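You operate a simulated robot arm through the tools that you are given. There is no shell and no other tool. Be economical: measure what you need, move in short steps, check, and stop when the job is done.

The job below is to be done with a simulated robot arm. You get a single attempt, and the scene is never put back.

Task
Wind down and cap the peach lipstick, lid the powder jar and shut the refill palette.

It is judged by the outcome, as a careful person would: the job done as asked, and still so three seconds after it is handed in. It fails if anything else is knocked over, pushed out of place, dropped, spilled or broken. Lids that push on must go on centred and level and be pressed home; caps that screw on are set level and turned clockwise until they are tight.

Robot
A 7-joint arm with a two-finger parallel gripper, fixed in place. Base frame: the origin is at the foot of the arm, x ahead of it, y to its left, z up; the work surface is at about z = 0. Readings come in cm, degrees, newtons and seconds.
With the tool pointing down near the work surface it reaches from about 24 to 62 cm from the base axis. Its first joint turns from -66.0 to 66.0 degrees. Payload 2.6 kg.
The tool frame sits at the grasp point between the pads (the TCP): z along the fingers, y along the line on which they close. The tips reach 3 cm beyond it. The gripper opens to 9.4 cm. The fingers are 2.8 cm wide and 1 cm thick; the gripper's body (5 by 9.6 cm) begins 5.5 cm behind the TCP.
Orientation is told as [roll, pitch, yaw] about the base's x, y, z axes, in that order, counted from this pose: with the fingers straight down and closing along the base's y, the tool's x points along the base's -x, its y along +y and its z along -z.

Tools
- The arm moves only by the tool move_arm. Its argument "rows" is a list of rows, each a list of 6 numbers: the shift along the tool's x, y, z in units of 500 mm (1.0 is 500 mm), then the turn, a rotation vector about the tool's x, y, z in units of 120 degrees (1.0 is 120 degrees). In form: [[dx, dy, dz, wx, wy, wz], ...]. A call has 1 to 10 rows; each row is the pose to reach, as a shift and turn from the pose commanded when the call began, along the tool's axes at that moment. "grip" is the finger opening in cm, from 0 to 9.4, set as the call begins (left out, the last holds). A call with a number of a shift or a turn outside -1 to 1 is refused whole. Each row takes 0.2 s and may step no farther than 5 cm and 8.6 degrees from the row before; otherwise, or with a gripper value out of range, the whole call is refused. A pose out of reach is approached as far as the arm can. The call stops where the force on the tool passes 40 N (or 10 N more than at its start, if that is more) or the arm is blocked; 0.2 s more then pass. The fingers move at their own pace (about 7.2 cm/s each) and stop on an object; they squeeze with about 23 N. The grip force told is the motor's: it shows also when the fingers shut on nothing. Time passes only in rows, and 0.2 s behind the last, so rows that repeat a pose let the fingers close. The reply holds the time, the measured pose of the TCP, the force on the tool along the base axes, the opening and the grip force, in the units named above and with some noise, with the torque about the TCP (base axes, N m) and any sound that the robot's microphone picked up.
- Cameras (640 x 400 px; columns grow to the right, rows downward): "scene" is fixed at [3.53, 43.12, 56.22]; the picture's right is [-0.79, -0.61, 0.00], its down [-0.35, 0.46, -0.82] and it looks along [0.50, -0.65, -0.58] (base axes); focal length 327 px, centre (320, 200). "wrist" rides on the gripper at [7.6, 1.4, -10.3] in the tool frame; the picture's right is [-0.18, 0.98, 0.00], its down [-0.75, -0.14, -0.64] and it looks along [-0.63, -0.12, 0.77] (tool axes); focal length 243 px, centre (320, 200). There is no depth. A picture from a camera that has moved, and an enlarged one, comes with that camera's place and axes in the base frame and with its lens.
- get_image(camera): a new picture of that camera. No time passes.
- inspect(camera, box): a new picture of the part [left, top, right, bottom] of that camera's present view, enlarged. No time passes.
- sign_off(): hands the job in; it is judged then, once.

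Go step by step. Nothing tells you positions but the pictures and the camera data: compare them with the known pose of the tool, close in by small moves and look again before you grip or let go. The budget is 120 turns and 84 pictures, counting those below and the enlarged ones. Unless the task says otherwise, let go and move clear before handing in, and close with one line.

The tools are called as a command line: name --pt "numbers of a row" for each row, then --argument value for the rest, lists and objects as JSON in quotes. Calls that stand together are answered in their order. move_arm: Moves the arm, as the interface text tells. Its arguments: {"type":"object","properties":{"rows":{"type":"array"},"grip":{"type":"number"}},"required":["rows"]} The other tools are called the same way: get_image (camera) takes a picture; inspect (camera, box) takes an enlarged picture of a part of a camera's view; sign_off () hands the job in.

At the start:

```text
t: 0.0
eef_pos: [34.29, 4.97, 33.21]
ee_rot: [0.1, 0.0, 0.0]
contact_force: [1.2, 0.7, 0.1]
torque: [-0.01, -0.01, 0.04]
width: 9.4
gripper_force: 0.1
```

scene: 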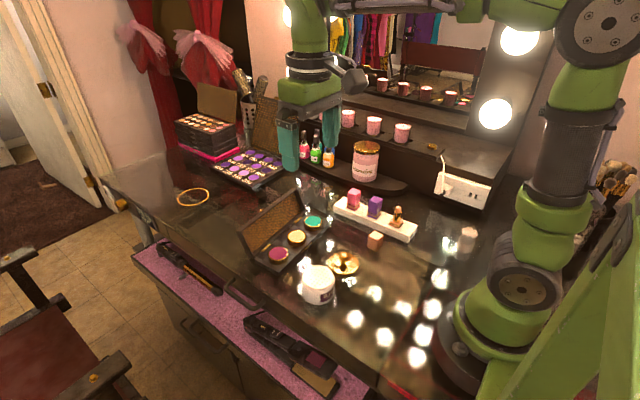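
wrist: 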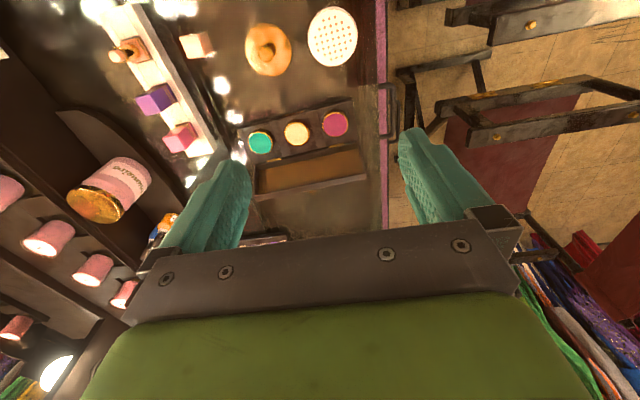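

I see a vanity with an open palette, a white powder jar, a gold lid with a knob, and a rack holding lipsticks, with one cap lying beside it. I'll look closer first.

inspect --camera "scene" --box '[320, 170, 440, 260]'

inspect --camera "scene" --box '[230, 180, 390, 310]'

inspect --camera "wrist" --box '[80, 0, 400, 200]'

```text
4.44 times, centred on (380, 215) of scene
camera zoom: at [3.53, 43.12, 56.22], right [-0.79, -0.61, 0.0], down [-0.35, 0.46, -0.82], along [0.5, -0.65, -0.58], focal length 1455 px, centre (53, 133)
```

zoom: 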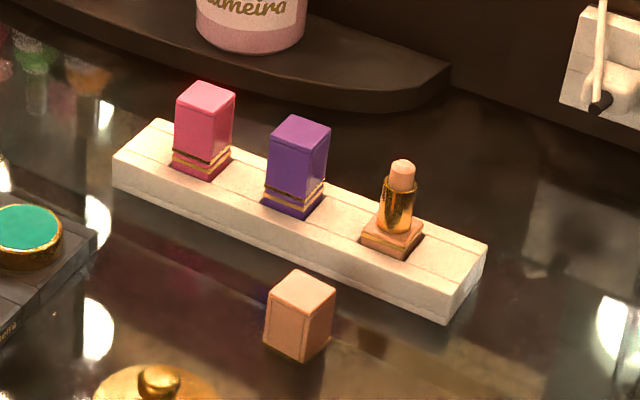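

```text
3.08 times, centred on (310, 245) of scene
camera zoom: at [3.53, 43.12, 56.22], right [-0.79, -0.61, 0.0], down [-0.35, 0.46, -0.82], along [0.5, -0.65, -0.58], focal length 1007 px, centre (351, 62)
```

zoom: 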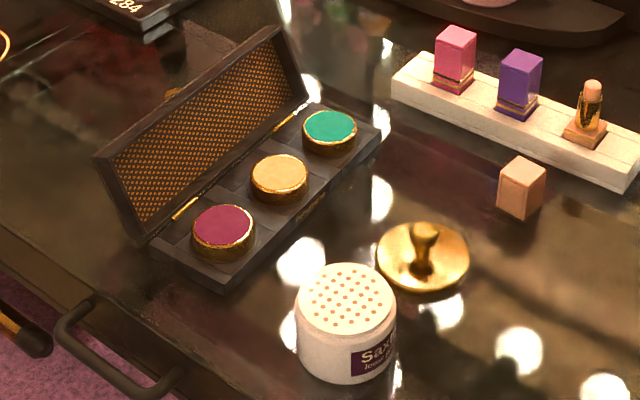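

```text
2.00 times, centred on (240, 100) of wrist
camera zoom: at [26.72, 6.38, 43.51], right [0.18, 0.98, 0.0], down [0.75, -0.14, 0.64], along [0.63, -0.12, -0.77], focal length 485 px, centre (480, 400)
```

zoom: 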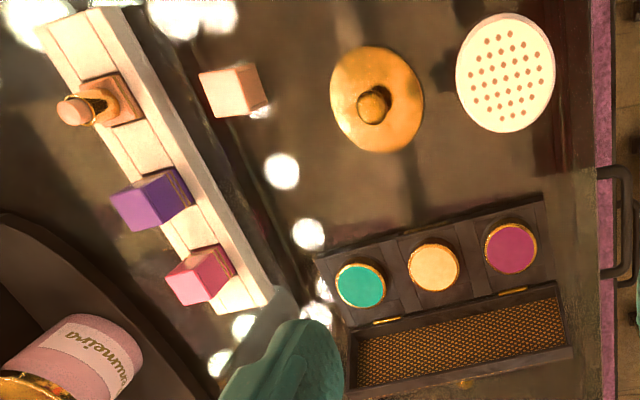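

The jar is at about (31.3, 7.3) and the lid with its knob at about (31.4, -2.4). The lipstick is at (27.8, -20.4), its cap at (28.9, -12), and the palette's hinge is near x≈49.5. I'll move above the lid and look.

move_arm --pt "0.014 -0.037 0.086 0 0 0" --pt "0.028 -0.074 0.172 0 0 0" --pt "0.042 -0.111 0.258 0 0 0" --pt "0.056 -0.148 0.344 0 0 0" --pt "0.056 -0.148 0.344 0 0 0"

get_image --camera "wrist"

```text
t: 1.2
eef_pos: [31.39, -2.54, 16.0]
ee_rot: [-0.1, -0.1, 0.0]
contact_force: [0.4, 0.3, -1.1]
torque: [0.0, 0.0, 0.01]
width: 9.39
gripper_force: 0.0
```

```text
78 pictures are left
camera wrist: at [23.83, -1.14, 26.31], right [0.18, 0.98, 0.0], down [0.75, -0.14, 0.64], along [0.63, -0.12, -0.77], focal length 243 px, centre (320, 200)
```

wrist: 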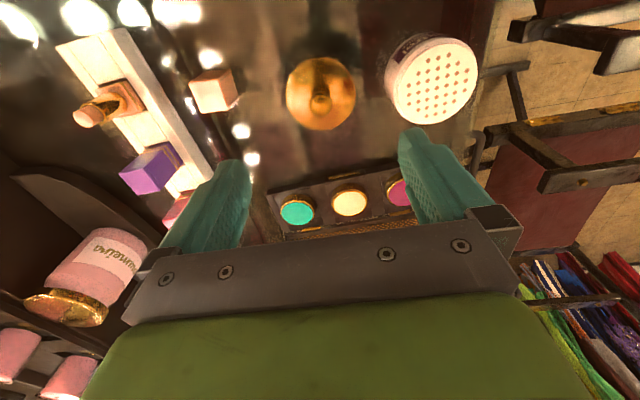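

inspect --camera "wrist" --box '[240, 20, 500, 180]'

inspect --camera "scene" --box '[290, 235, 370, 310]'

```text
2.46 times, centred on (370, 100) of wrist
camera zoom: at [23.83, -1.14, 26.31], right [0.18, 0.98, 0.0], down [0.75, -0.14, 0.64], along [0.63, -0.12, -0.77], focal length 597 px, centre (197, 446)
```

zoom: 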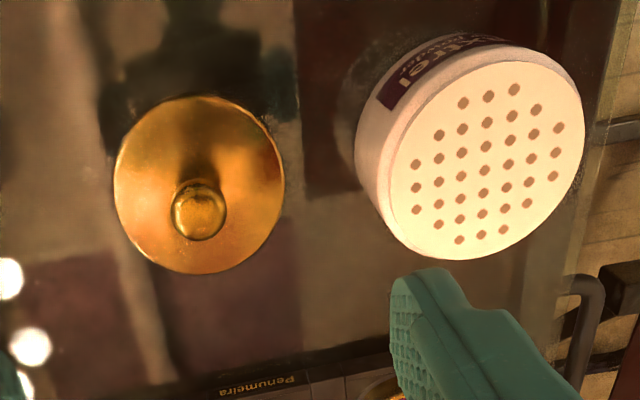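

```text
5.33 times, centred on (330, 272) of scene
camera zoom: at [3.53, 43.12, 56.22], right [-0.79, -0.61, 0.0], down [-0.35, 0.46, -0.82], along [0.5, -0.65, -0.58], focal length 1746 px, centre (267, -187)
```

zoom: 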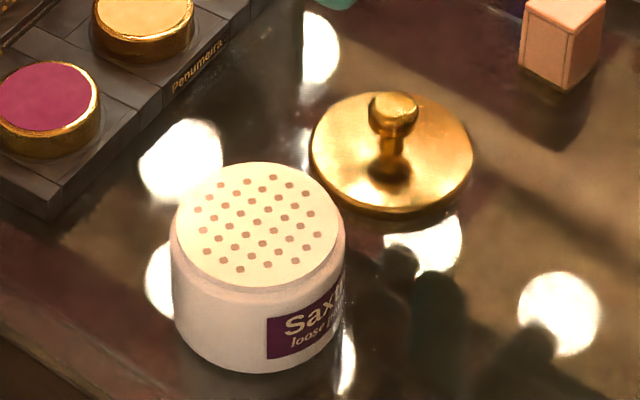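

The knob is about 2 cm wide with its top at z≈3.3, directly below. I'll narrow the gripper and descend.

move_arm --pt "0 0 0.07 0 0 0" --pt "0 0 0.14 0 0 0" --pt "0 0 0.19 0 0 0" --pt "0.001 0 0.226 0 0 0" --pt "0.001 0 0.226 0 0 0" --grip 5

get_image --camera "wrist"

inspect --camera "scene" --box '[290, 215, 386, 275]'

```text
t: 2.4
eef_pos: [31.31, -2.35, 4.73]
ee_rot: [-0.1, 0.0, 0.0]
contact_force: [0.5, 0.1, -0.1]
torque: [0.02, -0.01, -0.01]
width: 5.01
gripper_force: 0.0
```

```text
75 pictures are left
camera wrist: at [23.82, -0.96, 15.06], right [0.18, 0.98, 0.0], down [0.75, -0.14, 0.64], along [0.63, -0.12, -0.77], focal length 243 px, centre (320, 200)
```

wrist: 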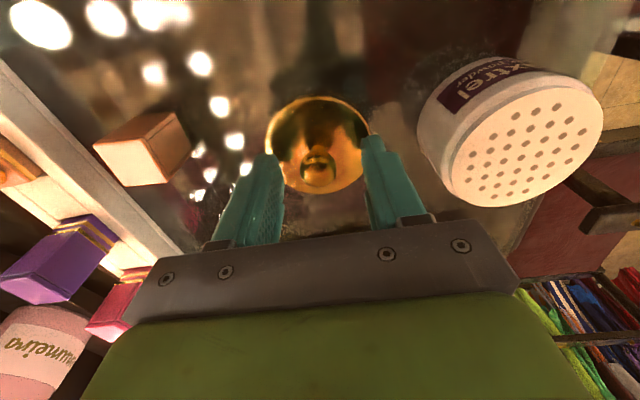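

```text
6.67 times, centred on (338, 245) of scene
camera zoom: at [3.53, 43.12, 56.22], right [-0.79, -0.61, 0.0], down [-0.35, 0.46, -0.82], along [0.5, -0.65, -0.58], focal length 2182 px, centre (200, -100)
```

zoom: 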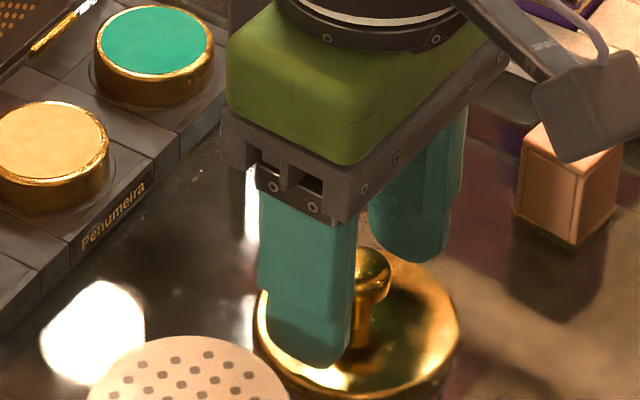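

The knob is centred between the fingers, so I'll close on it.

move_arm --pt "0 0 0 0 0 0" --pt "0 0 0 0 0 0" --pt "0 0 0 0 0 0" --pt "0 0 0 0 0 0" --grip 0.5

move_arm --pt "0 0 -0.04 0 0 0" --pt "0 0 -0.08 0 0 0" --pt "0 0 -0.14 0 0 0" --pt "0 0 -0.14 0 0 0"

get_image --camera "wrist"

inspect --camera "scene" --box '[290, 195, 402, 265]'

```text
t: 3.4
eef_pos: [31.5, -2.38, 4.93]
ee_rot: [-0.1, 0.0, 0.0]
contact_force: [-0.2, -0.5, 0.0]
torque: [0.02, -0.01, 0.0]
width: 2.05
gripper_force: 23.0
```

```text
t: 4.4
eef_pos: [31.36, -2.34, 11.76]
ee_rot: [0.0, 0.0, -0.1]
contact_force: [-0.1, 0.3, -0.5]
torque: [0.02, 0.03, -0.03]
width: 2.03
gripper_force: 23.2
```

```text
73 pictures are left
camera wrist: at [23.87, -0.93, 22.08], right [0.18, 0.98, 0.0], down [0.75, -0.14, 0.64], along [0.63, -0.12, -0.77], focal length 243 px, centre (320, 200)
```

wrist: 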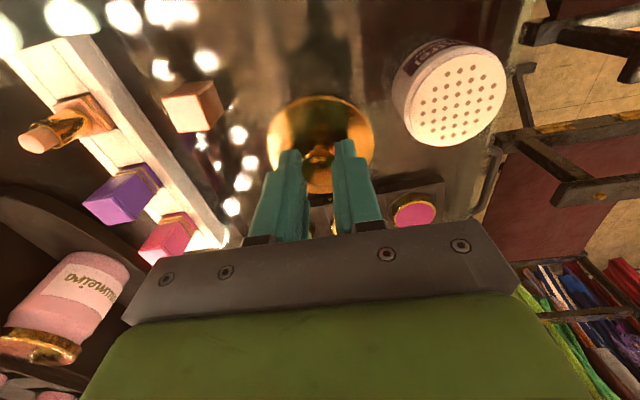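

```text
5.71 times, centred on (346, 230) of scene
camera zoom: at [3.53, 43.12, 56.22], right [-0.79, -0.61, 0.0], down [-0.35, 0.46, -0.82], along [0.5, -0.65, -0.58], focal length 1870 px, centre (171, 29)
```

zoom: 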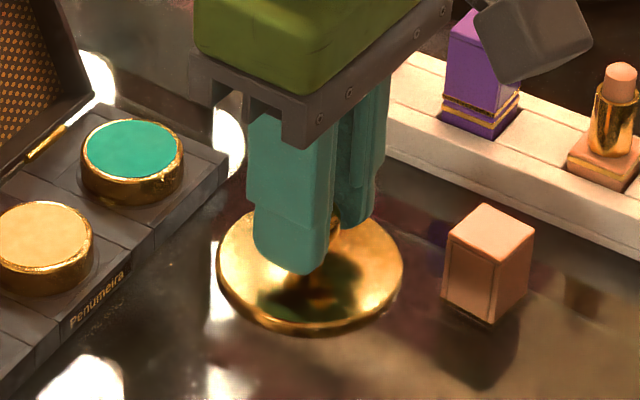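

The lid is held level. Next I'll move it over the jar at about (31.1, 7.25) and check the alignment from above.

move_arm --pt "0 0.064 0 0 0 0" --pt "0 0.128 0 0 0 0" --pt "0.004 0.191 0 0 0 0" --pt "0.004 0.191 0 0 0 0" --pt "0.004 0.191 0 0 0 0"

get_image --camera "wrist"

inspect --camera "scene" --box '[262, 230, 374, 310]'

```text
t: 5.6
eef_pos: [31.14, 7.12, 11.82]
ee_rot: [0.0, 0.0, 0.1]
contact_force: [-0.1, 0.1, 0.1]
torque: [0.03, 0.04, 0.0]
width: 2.0
gripper_force: 22.9
```

```text
71 pictures are left
camera wrist: at [23.57, 8.59, 22.07], right [0.18, 0.98, 0.0], down [0.75, -0.14, 0.64], along [0.63, -0.12, -0.77], focal length 243 px, centre (320, 200)
```

wrist: 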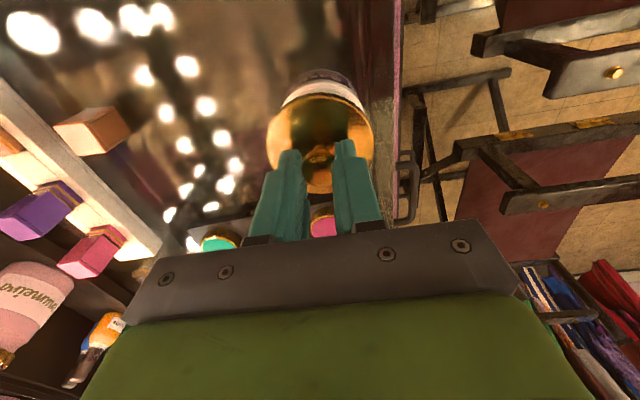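

```text
5.00 times, centred on (318, 270) of scene
camera zoom: at [3.53, 43.12, 56.22], right [-0.79, -0.61, 0.0], down [-0.35, 0.46, -0.82], along [0.5, -0.65, -0.58], focal length 1636 px, centre (330, -150)
```

zoom: 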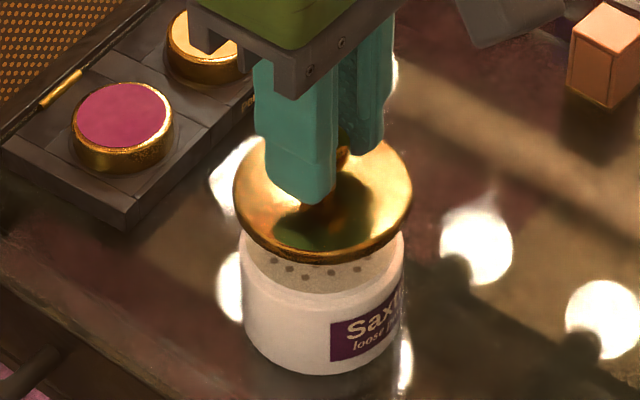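

Alignment looks good across the view. I'll lower close to the jar and recheck.

move_arm --pt "0 0.001 0.015 0 0 0" --pt "0 0.002 0.03 0 0 0" --pt "0 0.002 0.03 0 0 0"

get_image --camera "wrist"

inspect --camera "scene" --box '[278, 240, 358, 310]'

inspect --camera "wrist" --box '[250, 50, 394, 140]'

```text
t: 6.4
eef_pos: [31.22, 7.22, 10.3]
ee_rot: [0.0, 0.1, 0.0]
contact_force: [1.0, -0.6, 0.0]
torque: [0.0, 0.01, -0.01]
width: 2.01
gripper_force: 22.7
```

```text
69 pictures are left
camera wrist: at [23.68, 8.63, 20.52], right [0.18, 0.98, 0.0], down [0.75, -0.14, 0.64], along [0.63, -0.12, -0.77], focal length 243 px, centre (320, 200)
```

wrist: 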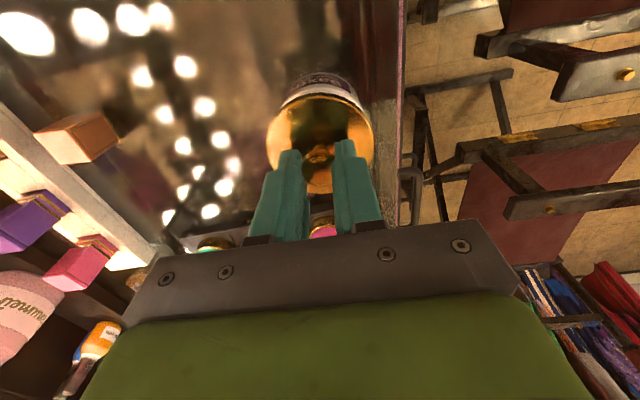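

```text
5.71 times, centred on (318, 275) of scene
camera zoom: at [3.53, 43.12, 56.22], right [-0.79, -0.61, 0.0], down [-0.35, 0.46, -0.82], along [0.5, -0.65, -0.58], focal length 1870 px, centre (331, -229)
```

zoom: 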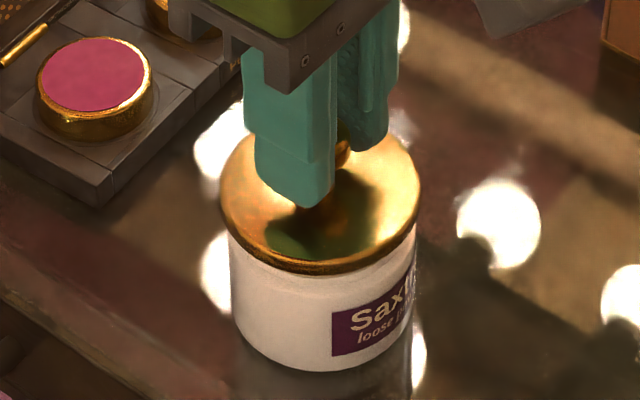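

```text
4.44 times, centred on (322, 95) of wrist
camera zoom: at [23.68, 8.63, 20.52], right [0.18, 0.98, 0.0], down [0.75, -0.14, 0.64], along [0.63, -0.12, -0.77], focal length 1078 px, centre (311, 667)
```

zoom: 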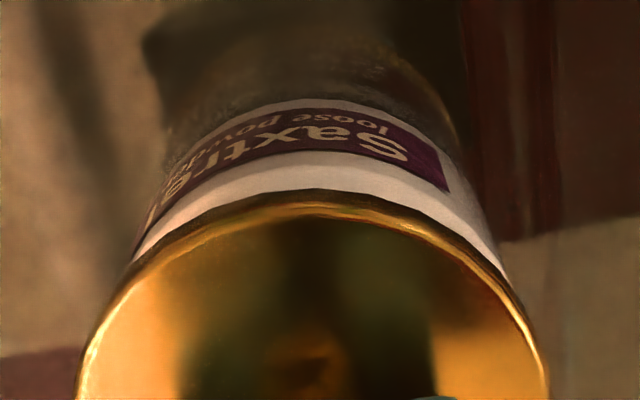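

The lid is centred over the jar within about 0.1 cm. I'll lower and press.

move_arm --pt "0 0 0.006 0 0 0" --pt "0 0 0.012 0 0 0" --pt "0 0 0.018 0 0 0" --pt "0 0 0.024 0 0 0" --pt "0 0 0.03 0 0 0"

inspect --camera "scene" --box '[278, 240, 358, 310]'

```text
t: 7.6
eef_pos: [31.4, 7.29, 8.82]
ee_rot: [0.1, -0.4, 0.0]
contact_force: [1.0, 3.8, 36.5]
torque: [0.07, 0.09, 0.01]
width: 2.03
gripper_force: 22.3
heard: snap
```

```text
5.71 times, centred on (318, 275) of scene
camera zoom: at [3.52, 43.12, 56.22], right [-0.79, -0.61, 0.0], down [-0.35, 0.46, -0.82], along [0.5, -0.65, -0.58], focal length 1870 px, centre (331, -229)
```

zoom: 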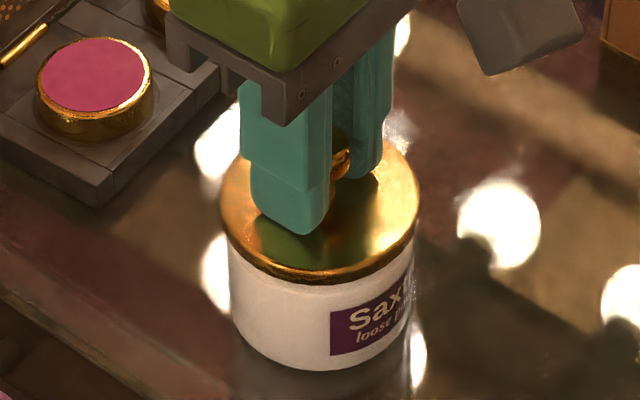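

It snapped home. I'll ease off, open and rise.

move_arm --pt "0 0 -0.006 0 0 0" --pt "0 0 -0.006 0 0 0" --pt "0 0 -0.006 0 0 0" --grip 5

move_arm --pt "0 0 -0.06 0 0 0" --pt "0 0 -0.15 0 0 0" --pt "0 0 -0.24 0 0 0" --pt "0 0 -0.24 0 0 0"

inspect --camera "scene" --box '[278, 240, 358, 310]'

get_image --camera "wrist"

```text
t: 8.4
eef_pos: [31.21, 7.03, 8.94]
ee_rot: [0.0, 0.2, 0.0]
contact_force: [0.0, -0.9, 1.1]
torque: [-0.01, -0.03, -0.01]
width: 5.0
gripper_force: 0.0
```

```text
t: 9.4
eef_pos: [31.09, 7.02, 21.13]
ee_rot: [0.0, 0.0, 0.0]
contact_force: [-0.1, -0.3, 0.3]
torque: [-0.02, -0.01, -0.03]
width: 5.02
gripper_force: 0.0
```

```text
5.71 times, centred on (318, 275) of scene
camera zoom: at [3.53, 43.12, 56.22], right [-0.79, -0.61, 0.0], down [-0.35, 0.46, -0.82], along [0.5, -0.65, -0.58], focal length 1870 px, centre (331, -229)
```

zoom: 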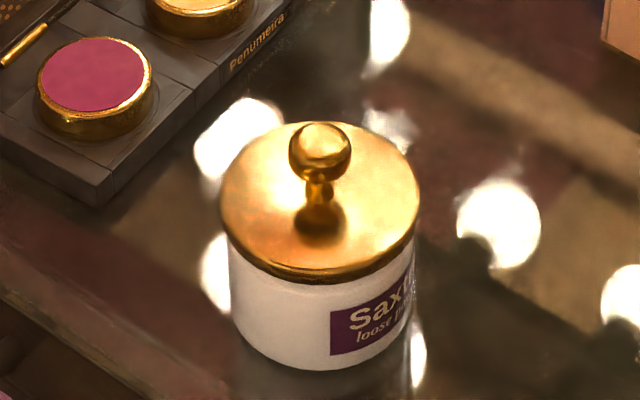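

```text
64 pictures are left
camera wrist: at [23.55, 8.5, 31.37], right [0.18, 0.98, 0.0], down [0.75, -0.14, 0.64], along [0.63, -0.12, -0.77], focal length 243 px, centre (320, 200)
```

wrist: 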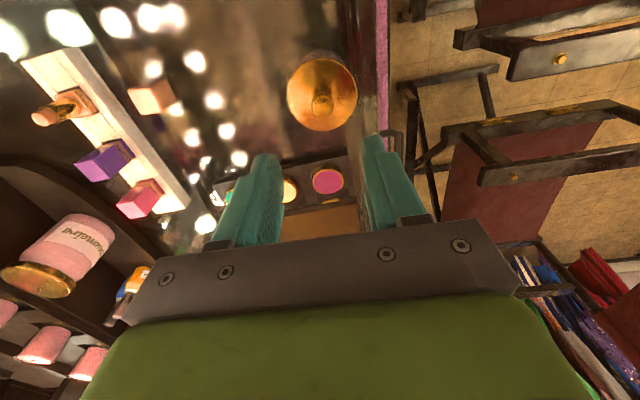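

The jar is lidded. Next I'll inspect the palette.

inspect --camera "scene" --box '[230, 185, 342, 275]'

```text
4.44 times, centred on (286, 230) of scene
camera zoom: at [3.53, 43.12, 56.22], right [-0.79, -0.61, 0.0], down [-0.35, 0.46, -0.82], along [0.5, -0.65, -0.58], focal length 1455 px, centre (471, 67)
```

zoom: 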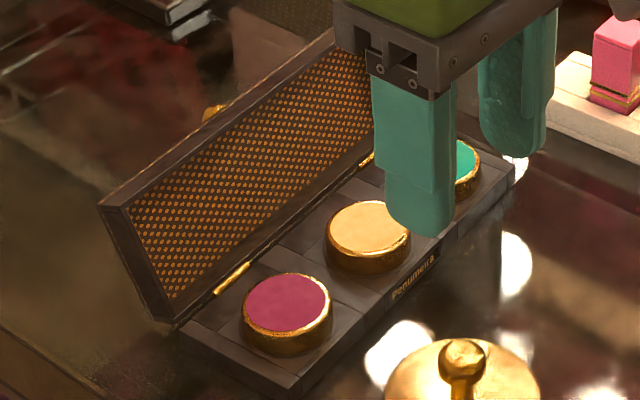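

The palette lid is a hollow shell leaning back about 40° on a hinge at x≈49.3, so it will clear the pans. I'll close the fingers and go behind it.

move_arm --pt "-0.082 -0.023 0.01 0 0 0" --pt "-0.164 -0.046 0.02 0 0 0" --pt "-0.246 -0.069 0.03 0 0 0" --pt "-0.328 -0.092 0.04 0 0 0" --pt "-0.41 -0.115 0.05 0 0 0" --pt "-0.492 -0.138 0.06 0 0 0" --pt "-0.578 -0.16 0.08 0 0 0" --pt "-0.578 -0.16 0.08 0 0 0" --grip 0

get_image --camera "wrist"

get_image --camera "scene"

```text
t: 11.2
eef_pos: [60.07, -0.82, 17.02]
ee_rot: [0.0, -0.1, 0.0]
contact_force: [-0.5, 0.2, 0.6]
torque: [0.01, -0.01, 0.0]
width: 0.01
gripper_force: 22.9
```

```text
62 pictures are left
camera wrist: at [52.6, 0.62, 27.37], right [0.18, 0.98, 0.0], down [0.75, -0.14, 0.64], along [0.63, -0.12, -0.77], focal length 243 px, centre (320, 200)
```

wrist: 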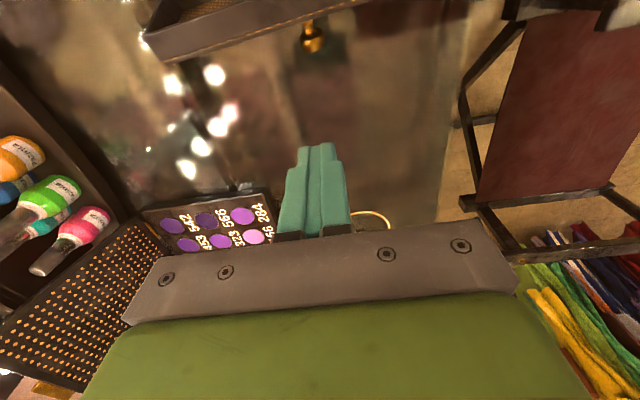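

```text
61 pictures are left
```

scene: 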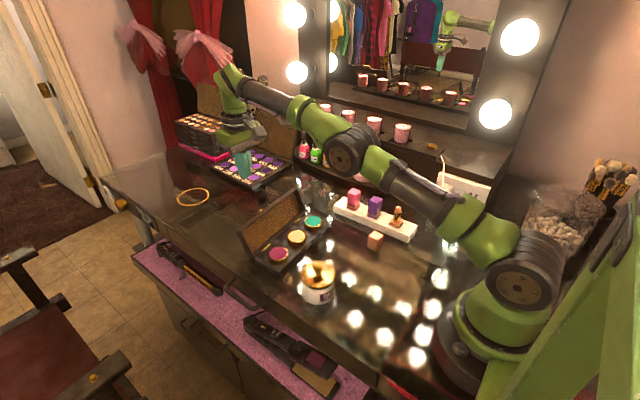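

The clasp is at y≈-0.4 on the lid's front edge. I'll push beside it at y≈2.5, descending first.

move_arm --pt "0 0.066 0 0 0 0" --pt "0 0.066 0.095 0 0 0" --pt "0 0.066 0.19 0 0 0" --pt "0 0.066 0.19 0 0 0"

move_arm --pt "0.02 0 0 0 0 0" --pt "0.04 0 0 0 0 0" --pt "0.06 0 0 0 0 0" --pt "0.08 0 0 0 0 0" --pt "0.1 0 0 0 0 0" --pt "0.12 0 -0.01 0 0 0"

inspect --camera "scene" --box '[214, 135, 342, 275]'

```text
t: 12.2
eef_pos: [59.99, 2.55, 7.5]
ee_rot: [0.1, 0.0, 0.1]
contact_force: [-0.2, -0.1, -0.4]
torque: [0.01, -0.05, -0.01]
width: 0.0
gripper_force: 23.2
```

```text
t: 13.6
eef_pos: [54.15, 2.46, 8.0]
ee_rot: [0.0, 0.0, 0.0]
contact_force: [0.6, 0.4, -0.2]
torque: [0.04, 0.02, 0.04]
width: 0.02
gripper_force: 22.5
```

```text
2.86 times, centred on (278, 205) of scene
camera zoom: at [3.53, 43.12, 56.22], right [-0.79, -0.61, 0.0], down [-0.35, 0.46, -0.82], along [0.5, -0.65, -0.58], focal length 935 px, centre (440, 186)
```

zoom: 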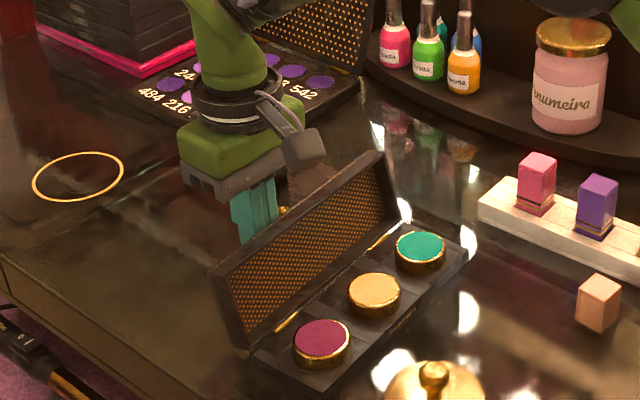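

The lid is coming upright with little force. I'll continue past vertical.

move_arm --pt "0.02 0 -0.01 0 0 0" --pt "0.04 0 -0.015 0 0 0" --pt "0.06 0 -0.015 0 0 0" --pt "0.08 0 -0.015 0 0 0" --pt "0.08 0 -0.015 0 0 0"

inspect --camera "scene" --box '[214, 135, 342, 275]'

```text
t: 14.8
eef_pos: [50.19, 2.53, 8.8]
ee_rot: [0.0, 0.0, 0.1]
contact_force: [-0.1, -0.4, -0.6]
torque: [-0.01, 0.03, -0.03]
width: 0.0
gripper_force: 23.2
```

```text
2.86 times, centred on (278, 205) of scene
camera zoom: at [3.53, 43.12, 56.22], right [-0.79, -0.61, 0.0], down [-0.35, 0.46, -0.82], along [0.5, -0.65, -0.58], focal length 935 px, centre (440, 186)
```

zoom: 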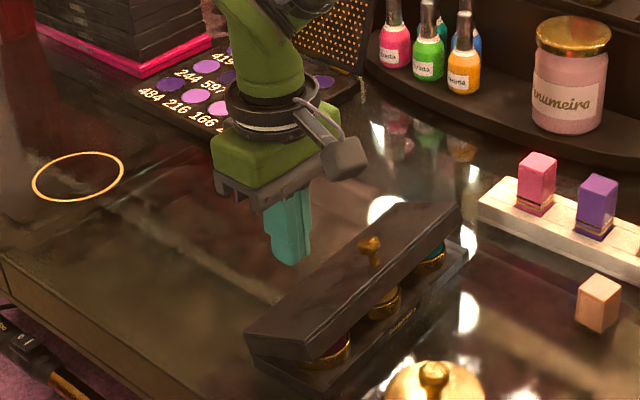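

The lid has dropped to partly closed. I'll rise, go over its front edge and press down.

move_arm --pt "0 0 -0.05 0 0 0" --pt "0.05 0 -0.09 0 0 0" --pt "0.1 0 -0.09 0 0 0" --pt "0.1 0 -0.09 0 0 0"

get_image --camera "wrist"

inspect --camera "scene" --box '[224, 175, 352, 275]'

```text
t: 15.8
eef_pos: [45.1, 2.64, 13.25]
ee_rot: [0.0, -0.1, 0.1]
contact_force: [0.1, 0.6, 0.1]
torque: [0.01, -0.01, 0.0]
width: 0.01
gripper_force: 23.4
```

```text
58 pictures are left
camera wrist: at [37.49, 4.06, 23.47], right [0.18, 0.98, 0.0], down [0.75, -0.14, 0.64], along [0.63, -0.12, -0.77], focal length 243 px, centre (320, 200)
```

wrist: 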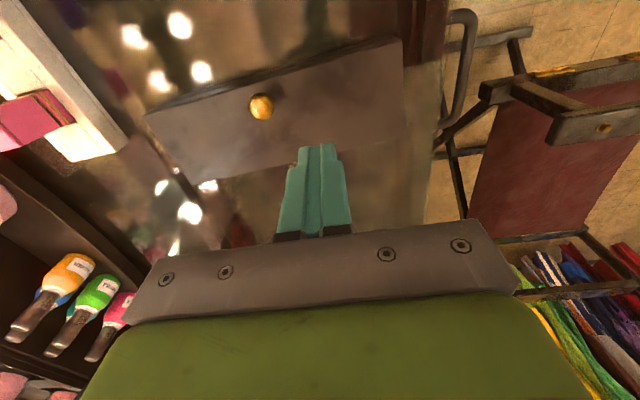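

```text
4.00 times, centred on (288, 225) of scene
camera zoom: at [3.53, 43.12, 56.22], right [-0.79, -0.61, 0.0], down [-0.35, 0.46, -0.82], along [0.5, -0.65, -0.58], focal length 1309 px, centre (448, 100)
```

zoom: 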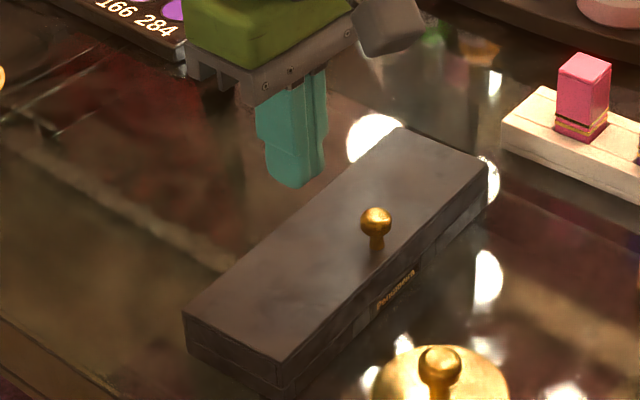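

The lid has come down by itself. I'll press gently on its front part to be sure it's shut.

move_arm --pt "0.02 0 0.07 0 0 0" --pt "0.02 0 0.12 0 0 0" --pt "0.02 0 0.14 0 0 0" --pt "0.02 0 0.15 0 0 0" --pt "0.02 0 0.16 0 0 0" --pt "0.02 0 0.17 0 0 0" --pt "0.02 0 0.18 0 0 0"

inspect --camera "scene" --box '[224, 175, 352, 275]'

```text
t: 16.7
eef_pos: [44.11, 2.5, 6.55]
ee_rot: [0.2, -0.1, -0.3]
contact_force: [-3.4, -1.1, 8.6]
torque: [-0.06, 0.08, -0.02]
width: 0.0
gripper_force: 22.8
stopped in row 4: the force on the tool passed its limit at 53 N (the readings are from after the stop); the commanded pose is now the measured one
```

```text
4.00 times, centred on (288, 225) of scene
camera zoom: at [3.53, 43.12, 56.22], right [-0.79, -0.61, 0.0], down [-0.35, 0.46, -0.82], along [0.5, -0.65, -0.58], focal length 1309 px, centre (448, 100)
```

zoom: 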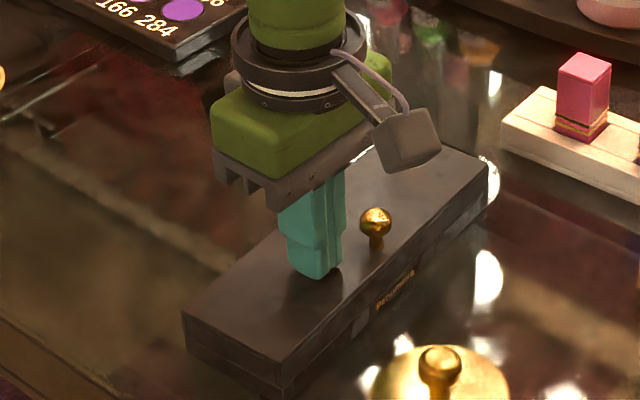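

The palette is shut and hasn't moved. I'll rise and go above the lipstick.

move_arm --pt "0 0 -0.09 0 0 0" --pt "0 0 -0.18 0 0 0" --pt "0 0 -0.27 0 0 0" --pt "0.05 -0.07 -0.27 0 0 0" --pt "0.1 -0.14 -0.27 0 0 0" --pt "0.15 -0.21 -0.27 0 0 0" --pt "0.2 -0.29 -0.27 0 0 0" --pt "0.25 -0.36 -0.27 0 0 0" --pt "0.3 -0.43 -0.27 0 0 0" --pt "0.326 -0.458 -0.23 0 0 0" --grip 5

get_image --camera "wrist"

get_image --camera "scene"

```text
t: 18.9
eef_pos: [27.67, -20.55, 17.89]
ee_rot: [0.1, -0.2, -0.3]
contact_force: [-0.5, 0.6, 0.3]
torque: [0.01, 0.03, -0.01]
width: 5.01
gripper_force: 0.1
```

```text
55 pictures are left
camera wrist: at [20.13, -19.09, 28.2], right [0.19, 0.98, 0.0], down [0.75, -0.15, 0.64], along [0.63, -0.12, -0.77], focal length 243 px, centre (320, 200)
```

wrist: 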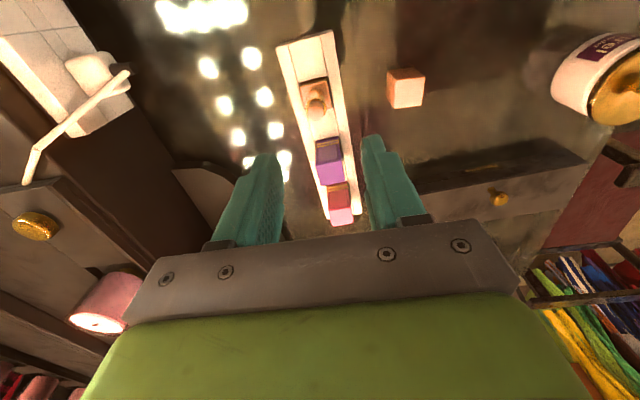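

```text
54 pictures are left
```

scene: 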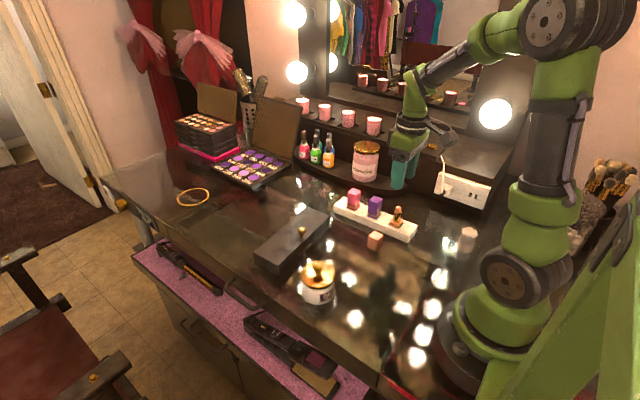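

inspect --camera "wrist" --box '[260, 20, 436, 130]'

inspect --camera "scene" --box '[345, 190, 425, 250]'

```text
3.64 times, centred on (348, 75) of wrist
camera zoom: at [20.13, -19.09, 28.2], right [0.19, 0.98, 0.0], down [0.75, -0.15, 0.64], along [0.63, -0.12, -0.77], focal length 882 px, centre (218, 654)
```

zoom: 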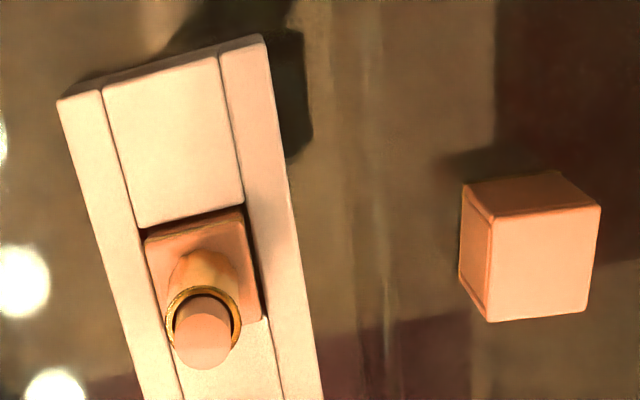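

```text
6.67 times, centred on (385, 220) of scene
camera zoom: at [3.53, 43.12, 56.22], right [-0.79, -0.61, 0.0], down [-0.35, 0.46, -0.82], along [0.5, -0.65, -0.58], focal length 2182 px, centre (-113, 67)
```

zoom: 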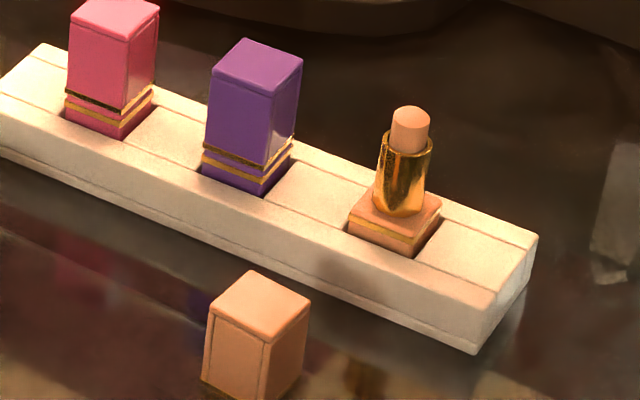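

The lipstick tube is at about (27.4, -20.85), roughly 1.9 cm wide, with its top near z 6.2. I'll descend around it.

move_arm --pt "0.005 -0.006 0.08 0 0 0" --pt "0.005 -0.006 0.15 0 0 0" --pt "0.005 -0.006 0.19 0 0 0" --pt "0.005 -0.006 0.19 0 0 0" --grip 4.5

inspect --camera "wrist" --box '[240, 110, 400, 210]'

inspect --camera "scene" --box '[345, 190, 425, 250]'

```text
t: 19.9
eef_pos: [27.79, -20.65, 8.34]
ee_rot: [0.1, 0.0, -0.2]
contact_force: [0.5, 0.4, -0.3]
torque: [0.03, 0.01, -0.02]
width: 4.49
gripper_force: 0.0
```

```text
4.00 times, centred on (320, 160) of wrist
camera zoom: at [20.12, -19.23, 18.59], right [0.19, 0.98, 0.0], down [0.75, -0.15, 0.64], along [0.63, -0.12, -0.77], focal length 970 px, centre (320, 360)
```

zoom: 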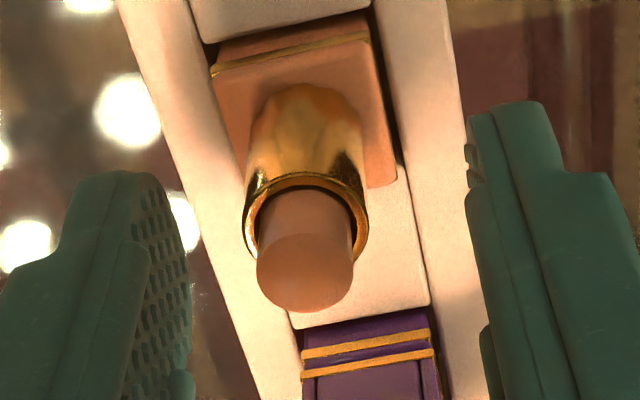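

```text
6.67 times, centred on (385, 220) of scene
camera zoom: at [3.53, 43.12, 56.22], right [-0.79, -0.61, 0.0], down [-0.35, 0.46, -0.82], along [0.5, -0.65, -0.58], focal length 2182 px, centre (-113, 67)
```

zoom: 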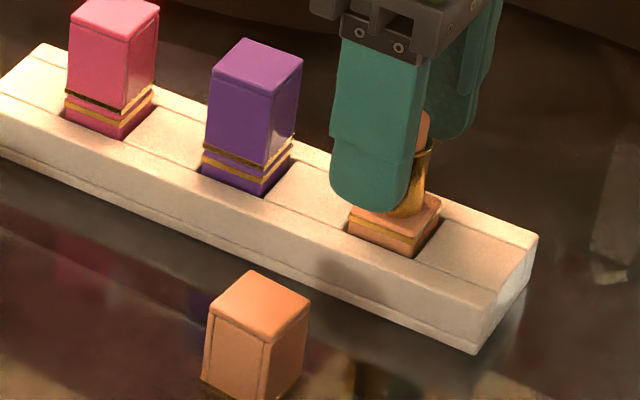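

The lipstick is centred at (27.65, -20.87). I'll make a small correction, descend and grip the gold tube.

move_arm --pt "0.002 -0.004 0.01 0 0 0" --pt "0.002 -0.004 0.027 0 0 0" --pt "0.002 -0.004 0.027 0 0 0"

move_arm --pt "0 0 0 0 0 0" --pt "0 0 0 0 0 0" --pt "0 0 0 0 0 0" --pt "0 0 0 0 0 0" --grip 0.8

inspect --camera "wrist" --box '[240, 110, 400, 210]'

inspect --camera "scene" --box '[345, 190, 425, 250]'

```text
t: 20.7
eef_pos: [27.61, -20.86, 7.06]
ee_rot: [0.1, -0.2, -0.3]
contact_force: [-0.1, 0.2, 0.2]
torque: [0.02, -0.03, 0.01]
width: 4.51
gripper_force: 0.0
```

```text
t: 21.7
eef_pos: [27.62, -20.82, 7.02]
ee_rot: [0.1, -0.1, -0.3]
contact_force: [-1.1, 0.1, -0.8]
torque: [-0.02, 0.04, -0.01]
width: 1.7
gripper_force: 23.4
```

```text
4.00 times, centred on (320, 160) of wrist
camera zoom: at [20.03, -19.34, 17.36], right [0.19, 0.98, 0.0], down [0.75, -0.15, 0.64], along [0.63, -0.12, -0.77], focal length 970 px, centre (320, 360)
```

zoom: 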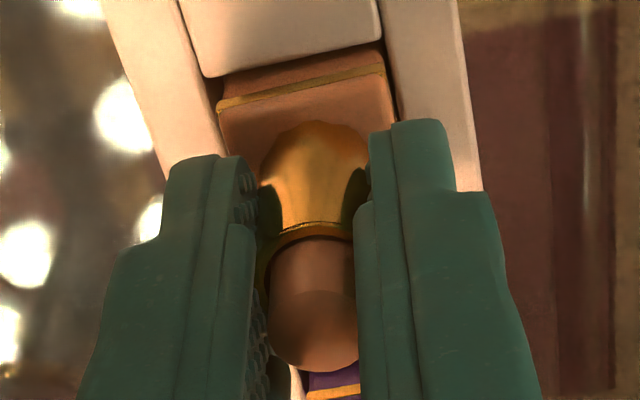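

```text
6.67 times, centred on (385, 220) of scene
camera zoom: at [3.53, 43.12, 56.22], right [-0.79, -0.61, 0.0], down [-0.35, 0.46, -0.82], along [0.5, -0.65, -0.58], focal length 2182 px, centre (-113, 67)
```

zoom: 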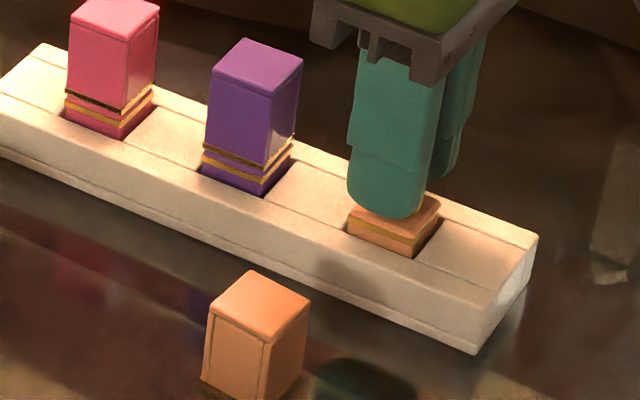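

Gripped at 1.7 cm. I'll try a small clockwise turn of about 40° and watch the bullet.

move_arm --pt "0 0 0 0 0 0.065" --pt "0 0 0 0 0 0.13" --pt "0 0 0 0 0 0.195" --pt "0 0 0 0 0 0.26" --pt "0 0 0 0 0 0.325" --pt "0 0 0 0 0 0.325"

inspect --camera "wrist" --box '[240, 110, 400, 210]'

inspect --camera "scene" --box '[345, 190, 425, 250]'

```text
t: 23.1
eef_pos: [27.58, -20.8, 7.15]
ee_rot: [0.3, 0.1, -39.4]
contact_force: [0.7, 3.7, 1.0]
torque: [0.12, -0.03, 0.08]
width: 1.71
gripper_force: 23.0
```

```text
4.00 times, centred on (320, 160) of wrist
camera zoom: at [22.51, -14.92, 17.45], right [0.77, 0.64, 0.0], down [0.49, -0.59, 0.64], along [0.41, -0.49, -0.77], focal length 970 px, centre (320, 360)
```

zoom: 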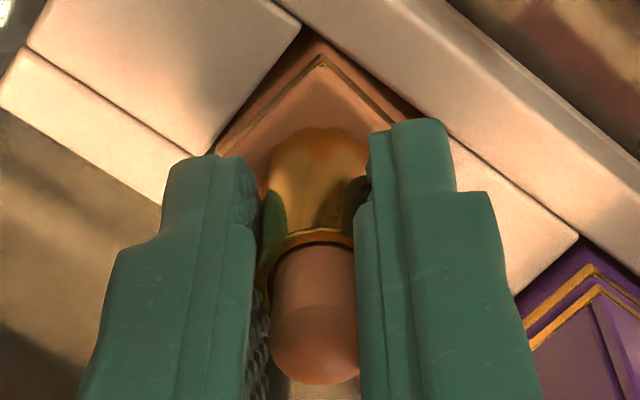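

```text
6.67 times, centred on (385, 220) of scene
camera zoom: at [3.53, 43.12, 56.22], right [-0.79, -0.61, 0.0], down [-0.35, 0.46, -0.82], along [0.5, -0.65, -0.58], focal length 2182 px, centre (-113, 67)
```

zoom: 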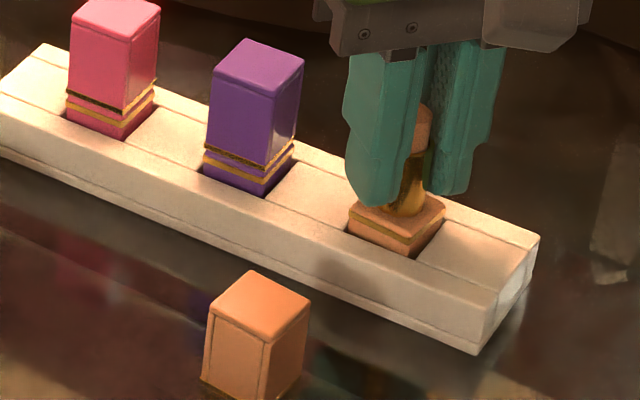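

Clockwise seems to extend the bullet slightly, as on a real lipstick. I'll reverse, turning counter-clockwise, and look.

move_arm --pt "0 0 0 0 0 -0.07" --pt "0 0 0 0 0 -0.14" --pt "0 0 0 0 0 -0.21" --pt "0 0 0 0 0 -0.28" --pt "0 0 0 0 0 -0.35" --pt "0 0 0 0 0 -0.42" --pt "0 0 0 0 0 -0.49" --pt "0 0 0 0 0 -0.56" --pt "0 0 0 0 0 -0.63" --pt "0 0 0 0 0 -0.7"

inspect --camera "wrist" --box '[240, 110, 400, 210]'

inspect --camera "scene" --box '[345, 190, 425, 250]'

```text
t: 25.3
eef_pos: [27.62, -20.91, 7.27]
ee_rot: [0.0, -0.3, 44.9]
contact_force: [-1.5, 0.0, -0.3]
torque: [-0.02, 0.07, 0.0]
width: 1.7
gripper_force: 22.8
```

```text
4.00 times, centred on (320, 160) of wrist
camera zoom: at [21.17, -25.3, 17.5], right [-0.56, 0.83, 0.0], down [0.63, 0.43, 0.64], along [0.53, 0.36, -0.76], focal length 970 px, centre (320, 360)
```

zoom: 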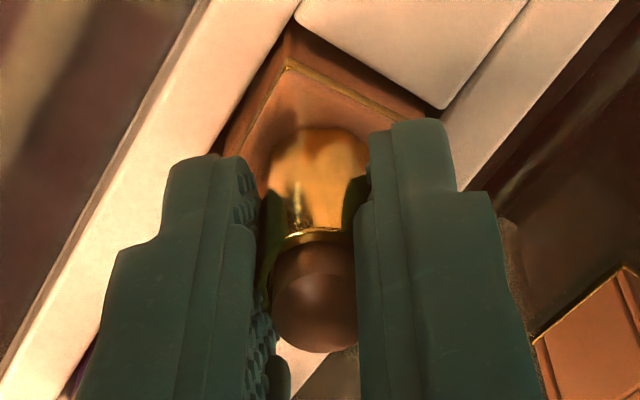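

```text
6.67 times, centred on (385, 220) of scene
camera zoom: at [3.53, 43.12, 56.22], right [-0.79, -0.61, 0.0], down [-0.35, 0.46, -0.82], along [0.5, -0.65, -0.58], focal length 2182 px, centre (-113, 67)
```

zoom: 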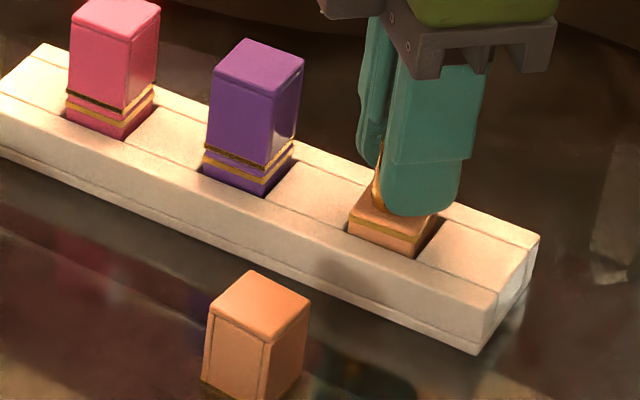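

Counter-clockwise winds it down. I'll continue.

move_arm --pt "0 0 0 0 0 -0.07" --pt "0 0 0 0 0 -0.14" --pt "0 0 0 0 0 -0.21" --pt "0 0 0 0 0 -0.28" --pt "0 0 0 0 0 -0.35" --pt "0 0 0 0 0 -0.42" --pt "0 0 0 0 0 -0.49" --pt "0 0 0 0 0 -0.56" --pt "0 0 0 0 0 -0.63" --pt "0 0 0 0 0 -0.7"

inspect --camera "wrist" --box '[240, 110, 400, 210]'

get_image --camera "scene"

```text
t: 27.5
eef_pos: [27.52, -20.84, 7.22]
ee_rot: [-0.2, 0.0, 128.8]
contact_force: [2.0, -1.0, -0.4]
torque: [-0.03, -0.07, 0.04]
width: 1.71
gripper_force: 22.6
```

```text
4.00 times, centred on (320, 160) of wrist
camera zoom: at [31.2, -27.7, 17.45], right [-0.88, -0.47, 0.0], down [-0.36, 0.67, 0.64], along [-0.3, 0.57, -0.77], focal length 970 px, centre (320, 360)
```

zoom: 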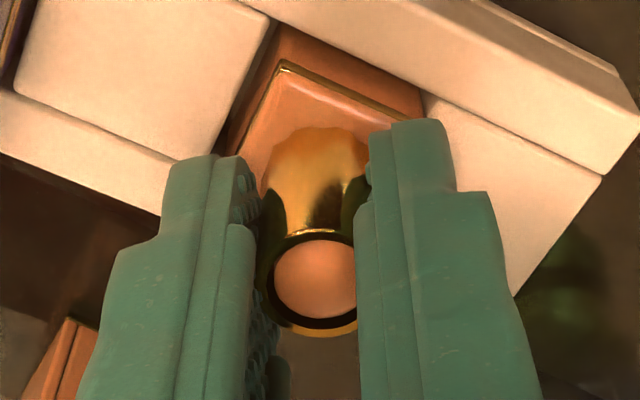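

```text
42 pictures are left
```

scene: 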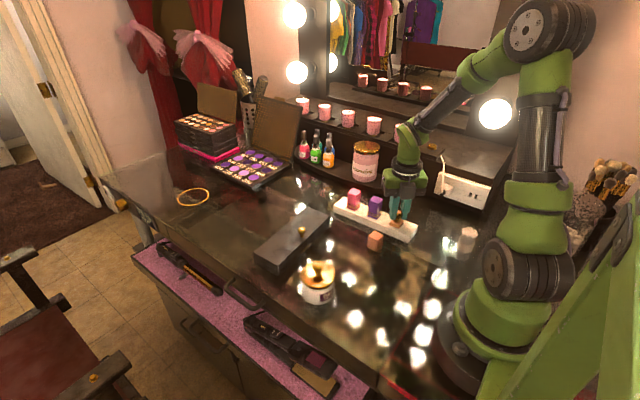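

The bullet is now nearly flush with the ring. I'll continue a bit further toward the stop.

move_arm --pt "0 0 0 0 0 -0.06" --pt "0 0 0 0 0 -0.12" --pt "0 0 0 0 0 -0.18" --pt "0 0 0 0 0 -0.24" --pt "0 0 0 0 0 -0.3" --pt "0 0 0 0 0 -0.36"

inspect --camera "wrist" --box '[240, 110, 400, 210]'

```text
t: 28.2
eef_pos: [28.66, -20.17, 6.39]
ee_rot: [0.4, 0.7, 145.0]
contact_force: [1.8, 1.1, 8.2]
torque: [0.2, -0.06, -0.02]
width: 1.75
gripper_force: 23.1
out of reach, approached as far as the arm can: row 2, 3
stopped in row 3: the force on the tool passed its limit at 62 N (the readings are from after the stop); the commanded pose is now the measured one
```

```text
4.00 times, centred on (320, 160) of wrist
camera zoom: at [33.98, -25.54, 16.76], right [-0.71, -0.7, 0.0], down [-0.54, 0.55, 0.63], along [-0.45, 0.45, -0.77], focal length 970 px, centre (320, 360)
```

zoom: 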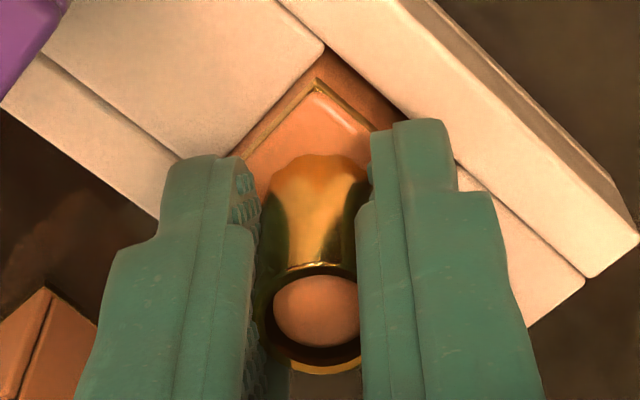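

The arm hit its joint limit and shifted a little. I'll check the rack.

inspect --camera "scene" --box '[345, 190, 425, 250]'

```text
6.67 times, centred on (385, 220) of scene
camera zoom: at [3.53, 43.12, 56.22], right [-0.79, -0.61, 0.0], down [-0.35, 0.46, -0.82], along [0.5, -0.65, -0.58], focal length 2182 px, centre (-113, 67)
```

zoom: 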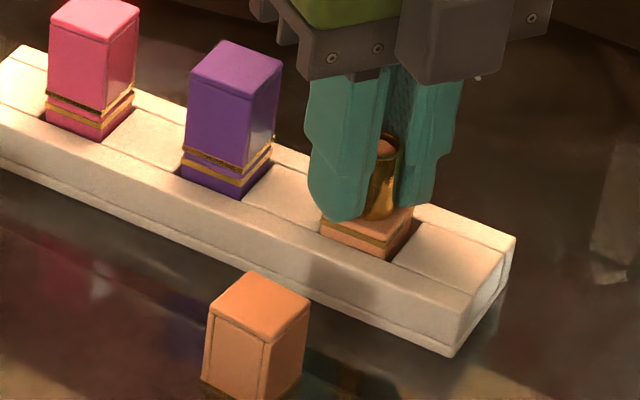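

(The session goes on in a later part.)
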